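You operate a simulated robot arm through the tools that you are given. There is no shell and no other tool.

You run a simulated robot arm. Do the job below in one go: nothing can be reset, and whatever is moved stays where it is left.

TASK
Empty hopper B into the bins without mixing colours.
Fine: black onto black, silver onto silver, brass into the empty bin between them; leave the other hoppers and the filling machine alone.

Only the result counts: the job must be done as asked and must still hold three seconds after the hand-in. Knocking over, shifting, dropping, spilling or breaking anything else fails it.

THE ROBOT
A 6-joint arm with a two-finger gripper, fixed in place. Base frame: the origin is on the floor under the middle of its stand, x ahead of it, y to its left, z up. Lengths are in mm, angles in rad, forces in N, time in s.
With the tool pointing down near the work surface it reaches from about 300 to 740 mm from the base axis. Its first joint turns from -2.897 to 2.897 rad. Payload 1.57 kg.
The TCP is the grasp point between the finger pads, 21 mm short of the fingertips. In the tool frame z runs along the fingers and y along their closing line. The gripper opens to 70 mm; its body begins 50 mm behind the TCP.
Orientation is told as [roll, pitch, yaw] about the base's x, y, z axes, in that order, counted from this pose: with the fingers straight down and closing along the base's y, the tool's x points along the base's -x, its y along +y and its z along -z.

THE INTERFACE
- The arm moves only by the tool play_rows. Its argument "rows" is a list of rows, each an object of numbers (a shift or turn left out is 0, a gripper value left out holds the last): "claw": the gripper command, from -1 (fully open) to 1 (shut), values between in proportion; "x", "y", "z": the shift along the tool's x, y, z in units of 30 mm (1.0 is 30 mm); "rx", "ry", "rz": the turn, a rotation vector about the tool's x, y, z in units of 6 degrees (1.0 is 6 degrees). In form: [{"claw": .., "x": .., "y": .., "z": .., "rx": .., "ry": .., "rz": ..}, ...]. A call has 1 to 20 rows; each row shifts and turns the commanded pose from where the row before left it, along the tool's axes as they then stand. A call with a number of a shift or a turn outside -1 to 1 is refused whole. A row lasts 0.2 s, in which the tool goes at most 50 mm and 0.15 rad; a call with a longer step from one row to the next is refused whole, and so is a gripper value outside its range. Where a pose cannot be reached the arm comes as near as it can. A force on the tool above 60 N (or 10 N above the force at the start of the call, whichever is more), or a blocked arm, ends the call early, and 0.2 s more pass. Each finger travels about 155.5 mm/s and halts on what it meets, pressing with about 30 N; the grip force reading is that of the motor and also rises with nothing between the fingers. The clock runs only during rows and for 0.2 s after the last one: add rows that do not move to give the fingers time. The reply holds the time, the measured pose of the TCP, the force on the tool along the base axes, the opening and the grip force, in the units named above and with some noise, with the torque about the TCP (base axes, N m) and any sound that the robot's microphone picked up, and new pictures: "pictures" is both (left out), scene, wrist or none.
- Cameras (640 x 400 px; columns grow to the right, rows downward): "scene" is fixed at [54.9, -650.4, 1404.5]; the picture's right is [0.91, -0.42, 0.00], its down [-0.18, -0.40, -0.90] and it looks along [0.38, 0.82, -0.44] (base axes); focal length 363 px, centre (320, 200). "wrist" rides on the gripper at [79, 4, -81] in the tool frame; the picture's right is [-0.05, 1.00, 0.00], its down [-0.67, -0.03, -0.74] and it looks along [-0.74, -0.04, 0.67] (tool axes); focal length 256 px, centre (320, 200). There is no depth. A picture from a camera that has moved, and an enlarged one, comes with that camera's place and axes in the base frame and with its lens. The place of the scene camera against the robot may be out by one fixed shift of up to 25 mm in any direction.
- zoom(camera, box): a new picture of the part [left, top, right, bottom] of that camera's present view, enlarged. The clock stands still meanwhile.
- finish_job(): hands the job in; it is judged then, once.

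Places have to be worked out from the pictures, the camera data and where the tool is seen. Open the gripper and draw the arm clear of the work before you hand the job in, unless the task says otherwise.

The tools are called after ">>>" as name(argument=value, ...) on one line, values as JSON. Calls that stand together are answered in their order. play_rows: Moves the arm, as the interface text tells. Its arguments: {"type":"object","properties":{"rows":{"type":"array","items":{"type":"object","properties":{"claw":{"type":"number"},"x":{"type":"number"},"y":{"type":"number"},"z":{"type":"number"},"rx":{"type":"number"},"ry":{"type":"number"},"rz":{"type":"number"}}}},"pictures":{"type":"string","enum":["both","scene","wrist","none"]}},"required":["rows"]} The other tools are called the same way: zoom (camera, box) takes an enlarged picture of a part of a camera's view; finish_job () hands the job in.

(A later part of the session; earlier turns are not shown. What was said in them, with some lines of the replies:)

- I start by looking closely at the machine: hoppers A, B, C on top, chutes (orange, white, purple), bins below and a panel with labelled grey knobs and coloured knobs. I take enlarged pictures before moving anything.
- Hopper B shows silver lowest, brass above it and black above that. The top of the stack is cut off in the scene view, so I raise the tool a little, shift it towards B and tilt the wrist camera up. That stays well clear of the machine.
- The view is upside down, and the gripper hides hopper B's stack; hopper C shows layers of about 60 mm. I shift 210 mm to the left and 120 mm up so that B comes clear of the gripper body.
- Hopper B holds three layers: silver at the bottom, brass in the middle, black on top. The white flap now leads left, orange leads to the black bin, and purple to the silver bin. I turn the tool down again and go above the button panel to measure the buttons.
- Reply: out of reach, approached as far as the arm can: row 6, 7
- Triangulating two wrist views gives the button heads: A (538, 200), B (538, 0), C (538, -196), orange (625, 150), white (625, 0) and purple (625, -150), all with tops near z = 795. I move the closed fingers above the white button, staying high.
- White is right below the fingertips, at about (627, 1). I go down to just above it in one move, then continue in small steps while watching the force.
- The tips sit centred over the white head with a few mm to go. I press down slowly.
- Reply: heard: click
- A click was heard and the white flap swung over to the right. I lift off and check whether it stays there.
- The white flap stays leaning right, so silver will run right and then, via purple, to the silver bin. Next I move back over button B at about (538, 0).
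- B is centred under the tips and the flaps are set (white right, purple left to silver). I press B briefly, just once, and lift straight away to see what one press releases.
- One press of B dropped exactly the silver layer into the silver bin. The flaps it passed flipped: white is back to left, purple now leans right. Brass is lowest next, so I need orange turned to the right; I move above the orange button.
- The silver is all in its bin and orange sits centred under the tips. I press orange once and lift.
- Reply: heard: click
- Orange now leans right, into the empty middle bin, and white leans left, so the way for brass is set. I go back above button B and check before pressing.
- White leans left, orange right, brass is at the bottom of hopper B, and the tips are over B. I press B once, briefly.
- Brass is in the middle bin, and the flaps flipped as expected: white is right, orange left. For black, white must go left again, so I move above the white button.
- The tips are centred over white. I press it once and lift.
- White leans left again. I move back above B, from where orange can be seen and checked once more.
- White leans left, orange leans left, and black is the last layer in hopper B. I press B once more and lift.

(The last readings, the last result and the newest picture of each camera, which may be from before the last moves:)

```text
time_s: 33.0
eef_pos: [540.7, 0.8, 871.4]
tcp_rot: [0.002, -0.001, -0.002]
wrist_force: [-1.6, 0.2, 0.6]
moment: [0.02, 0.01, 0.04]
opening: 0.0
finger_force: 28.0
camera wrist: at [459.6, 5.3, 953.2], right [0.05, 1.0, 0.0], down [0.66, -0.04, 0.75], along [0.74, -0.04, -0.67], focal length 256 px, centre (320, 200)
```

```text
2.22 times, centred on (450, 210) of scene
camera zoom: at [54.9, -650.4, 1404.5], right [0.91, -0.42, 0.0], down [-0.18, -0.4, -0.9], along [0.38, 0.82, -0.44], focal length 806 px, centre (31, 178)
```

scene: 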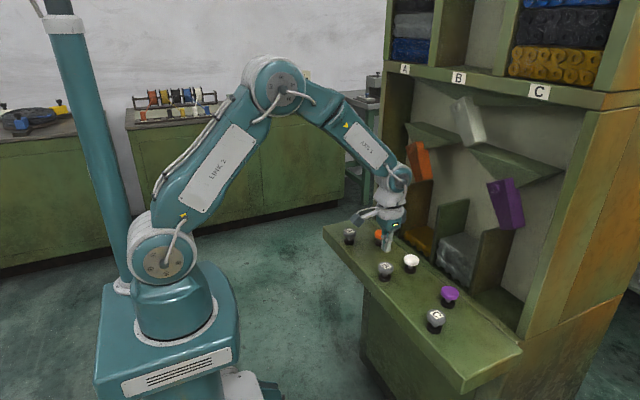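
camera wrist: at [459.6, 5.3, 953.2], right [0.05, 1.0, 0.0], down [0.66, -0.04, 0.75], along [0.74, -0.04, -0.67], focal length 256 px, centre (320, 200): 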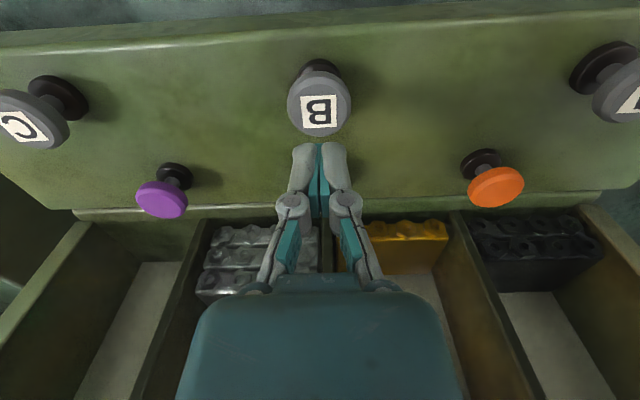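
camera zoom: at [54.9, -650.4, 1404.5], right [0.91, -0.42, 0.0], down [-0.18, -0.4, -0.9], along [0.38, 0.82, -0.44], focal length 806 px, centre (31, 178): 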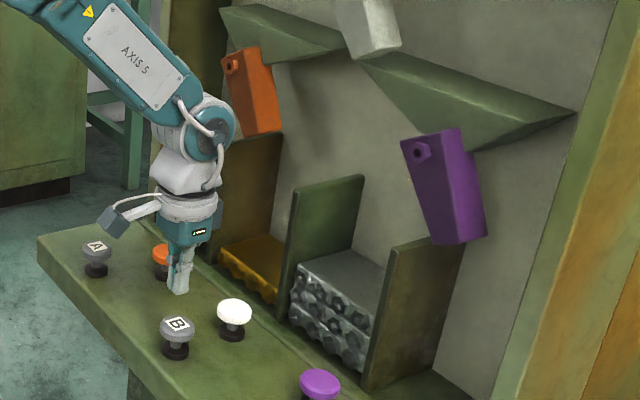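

Hopper B is empty: black lies on black, silver on silver, and brass is in the middle bin. I lift the arm, draw it back from the panel and open the gripper, then look once more.

>>> play_rows(rows=[{"claw": 1, "z": -1}, {"z": -1}, {"z": -1, "x": 0.7}, {"z": -1, "x": 0.7}, {"z": -1, "x": 0.7}, {"z": -1, "x": 0.7}, {"claw": -1}, {}, {}, {}, {}], pictures="both")

>>> zoom(camera="wrist", box=[100, 20, 560, 300])

```text
time_s: 35.4
eef_pos: [456.1, 0.5, 1050.5]
tcp_rot: [0.0, -0.003, -0.002]
wrist_force: [-0.3, 1.6, -0.1]
moment: [-0.02, 0.01, -0.01]
opening: 70.1
finger_force: 0.1
camera wrist: at [375.4, 5.7, 1132.9], right [0.05, 1.0, 0.0], down [0.66, -0.04, 0.75], along [0.74, -0.04, -0.67], focal length 256 px, centre (320, 200)
```

scene: 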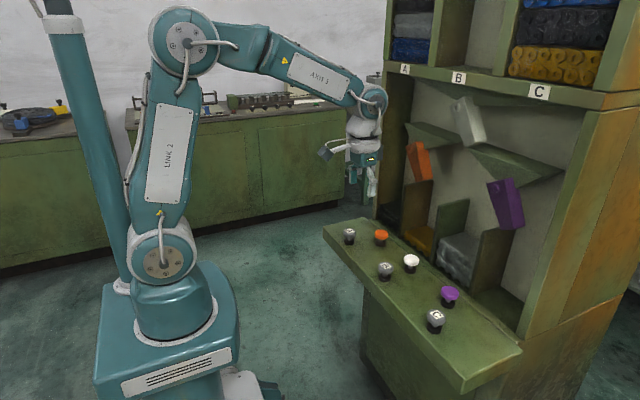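
wrist: 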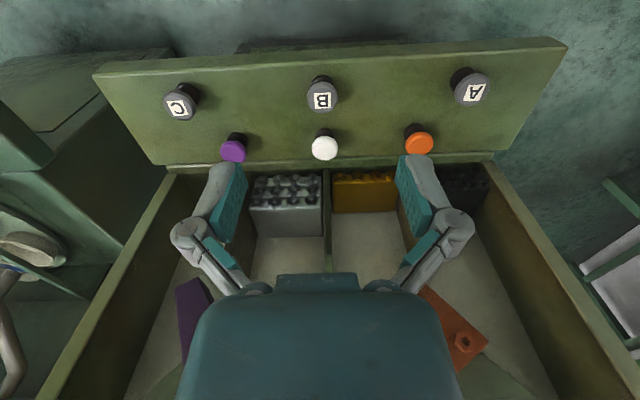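

```text
1.39 times, centred on (330, 160) of wrist
camera zoom: at [375.4, 5.7, 1132.9], right [0.05, 1.0, 0.0], down [0.66, -0.04, 0.75], along [0.74, -0.04, -0.67], focal length 356 px, centre (306, 256)
```

zoom: 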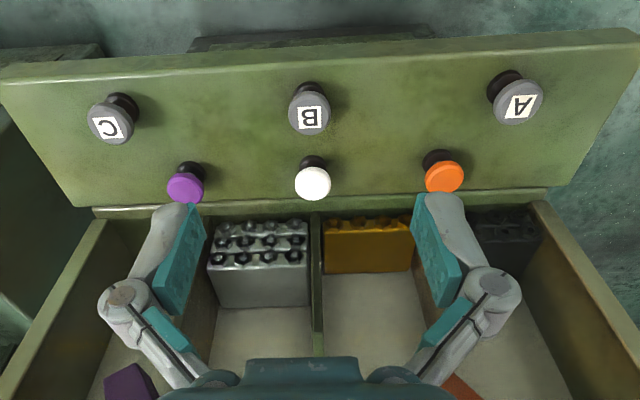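

Everything looks in place, with the arm clear and the gripper open. I take one last close look at the silver and brass bins to make sure no colours mixed.

>>> zoom(camera="wrist", box=[230, 155, 420, 270])

>>> zoom(camera="scene", box=[370, 190, 530, 300])

```text
3.37 times, centred on (325, 212) of wrist
camera zoom: at [375.4, 5.7, 1132.9], right [0.05, 1.0, 0.0], down [0.66, -0.04, 0.75], along [0.74, -0.04, -0.67], focal length 862 px, centre (303, 158)
```

zoom: 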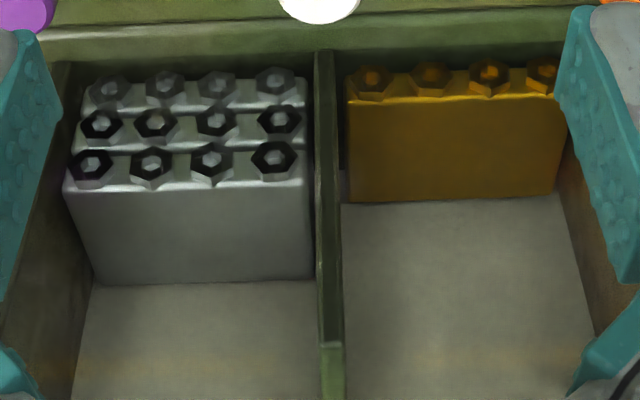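

```text
3.64 times, centred on (450, 245) of scene
camera zoom: at [54.9, -650.4, 1404.5], right [0.91, -0.42, 0.0], down [-0.18, -0.4, -0.9], along [0.38, 0.82, -0.44], focal length 1320 px, centre (-153, 36)
```

zoom: 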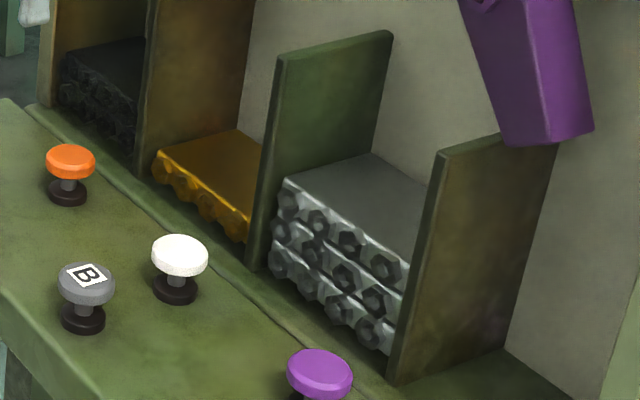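

The silver bin now has three uniform silver layers (the dark nut faces are reflections), brass is alone in the middle bin, and black lies on black. Hoppers A and C are unchanged, so I hand the job in.

>>> finish_job()

```text
The job is handed in.
```

Hopper B is empty and its colours are sorted: silver went onto silver, brass into the empty bin between them, and black onto black. The last pictures before hand-in showed no mixing in the bins.

I worked it from the button panel. One press of B drops one layer, and each batch flips the flaps it passes, so I reset the white and orange flaps as needed. I left them where the last batch flipped them.

I never pressed buttons A or C, and those hoppers look unchanged. I also didn't touch the filling machine. The arm is drawn back from the panel with the gripper open.
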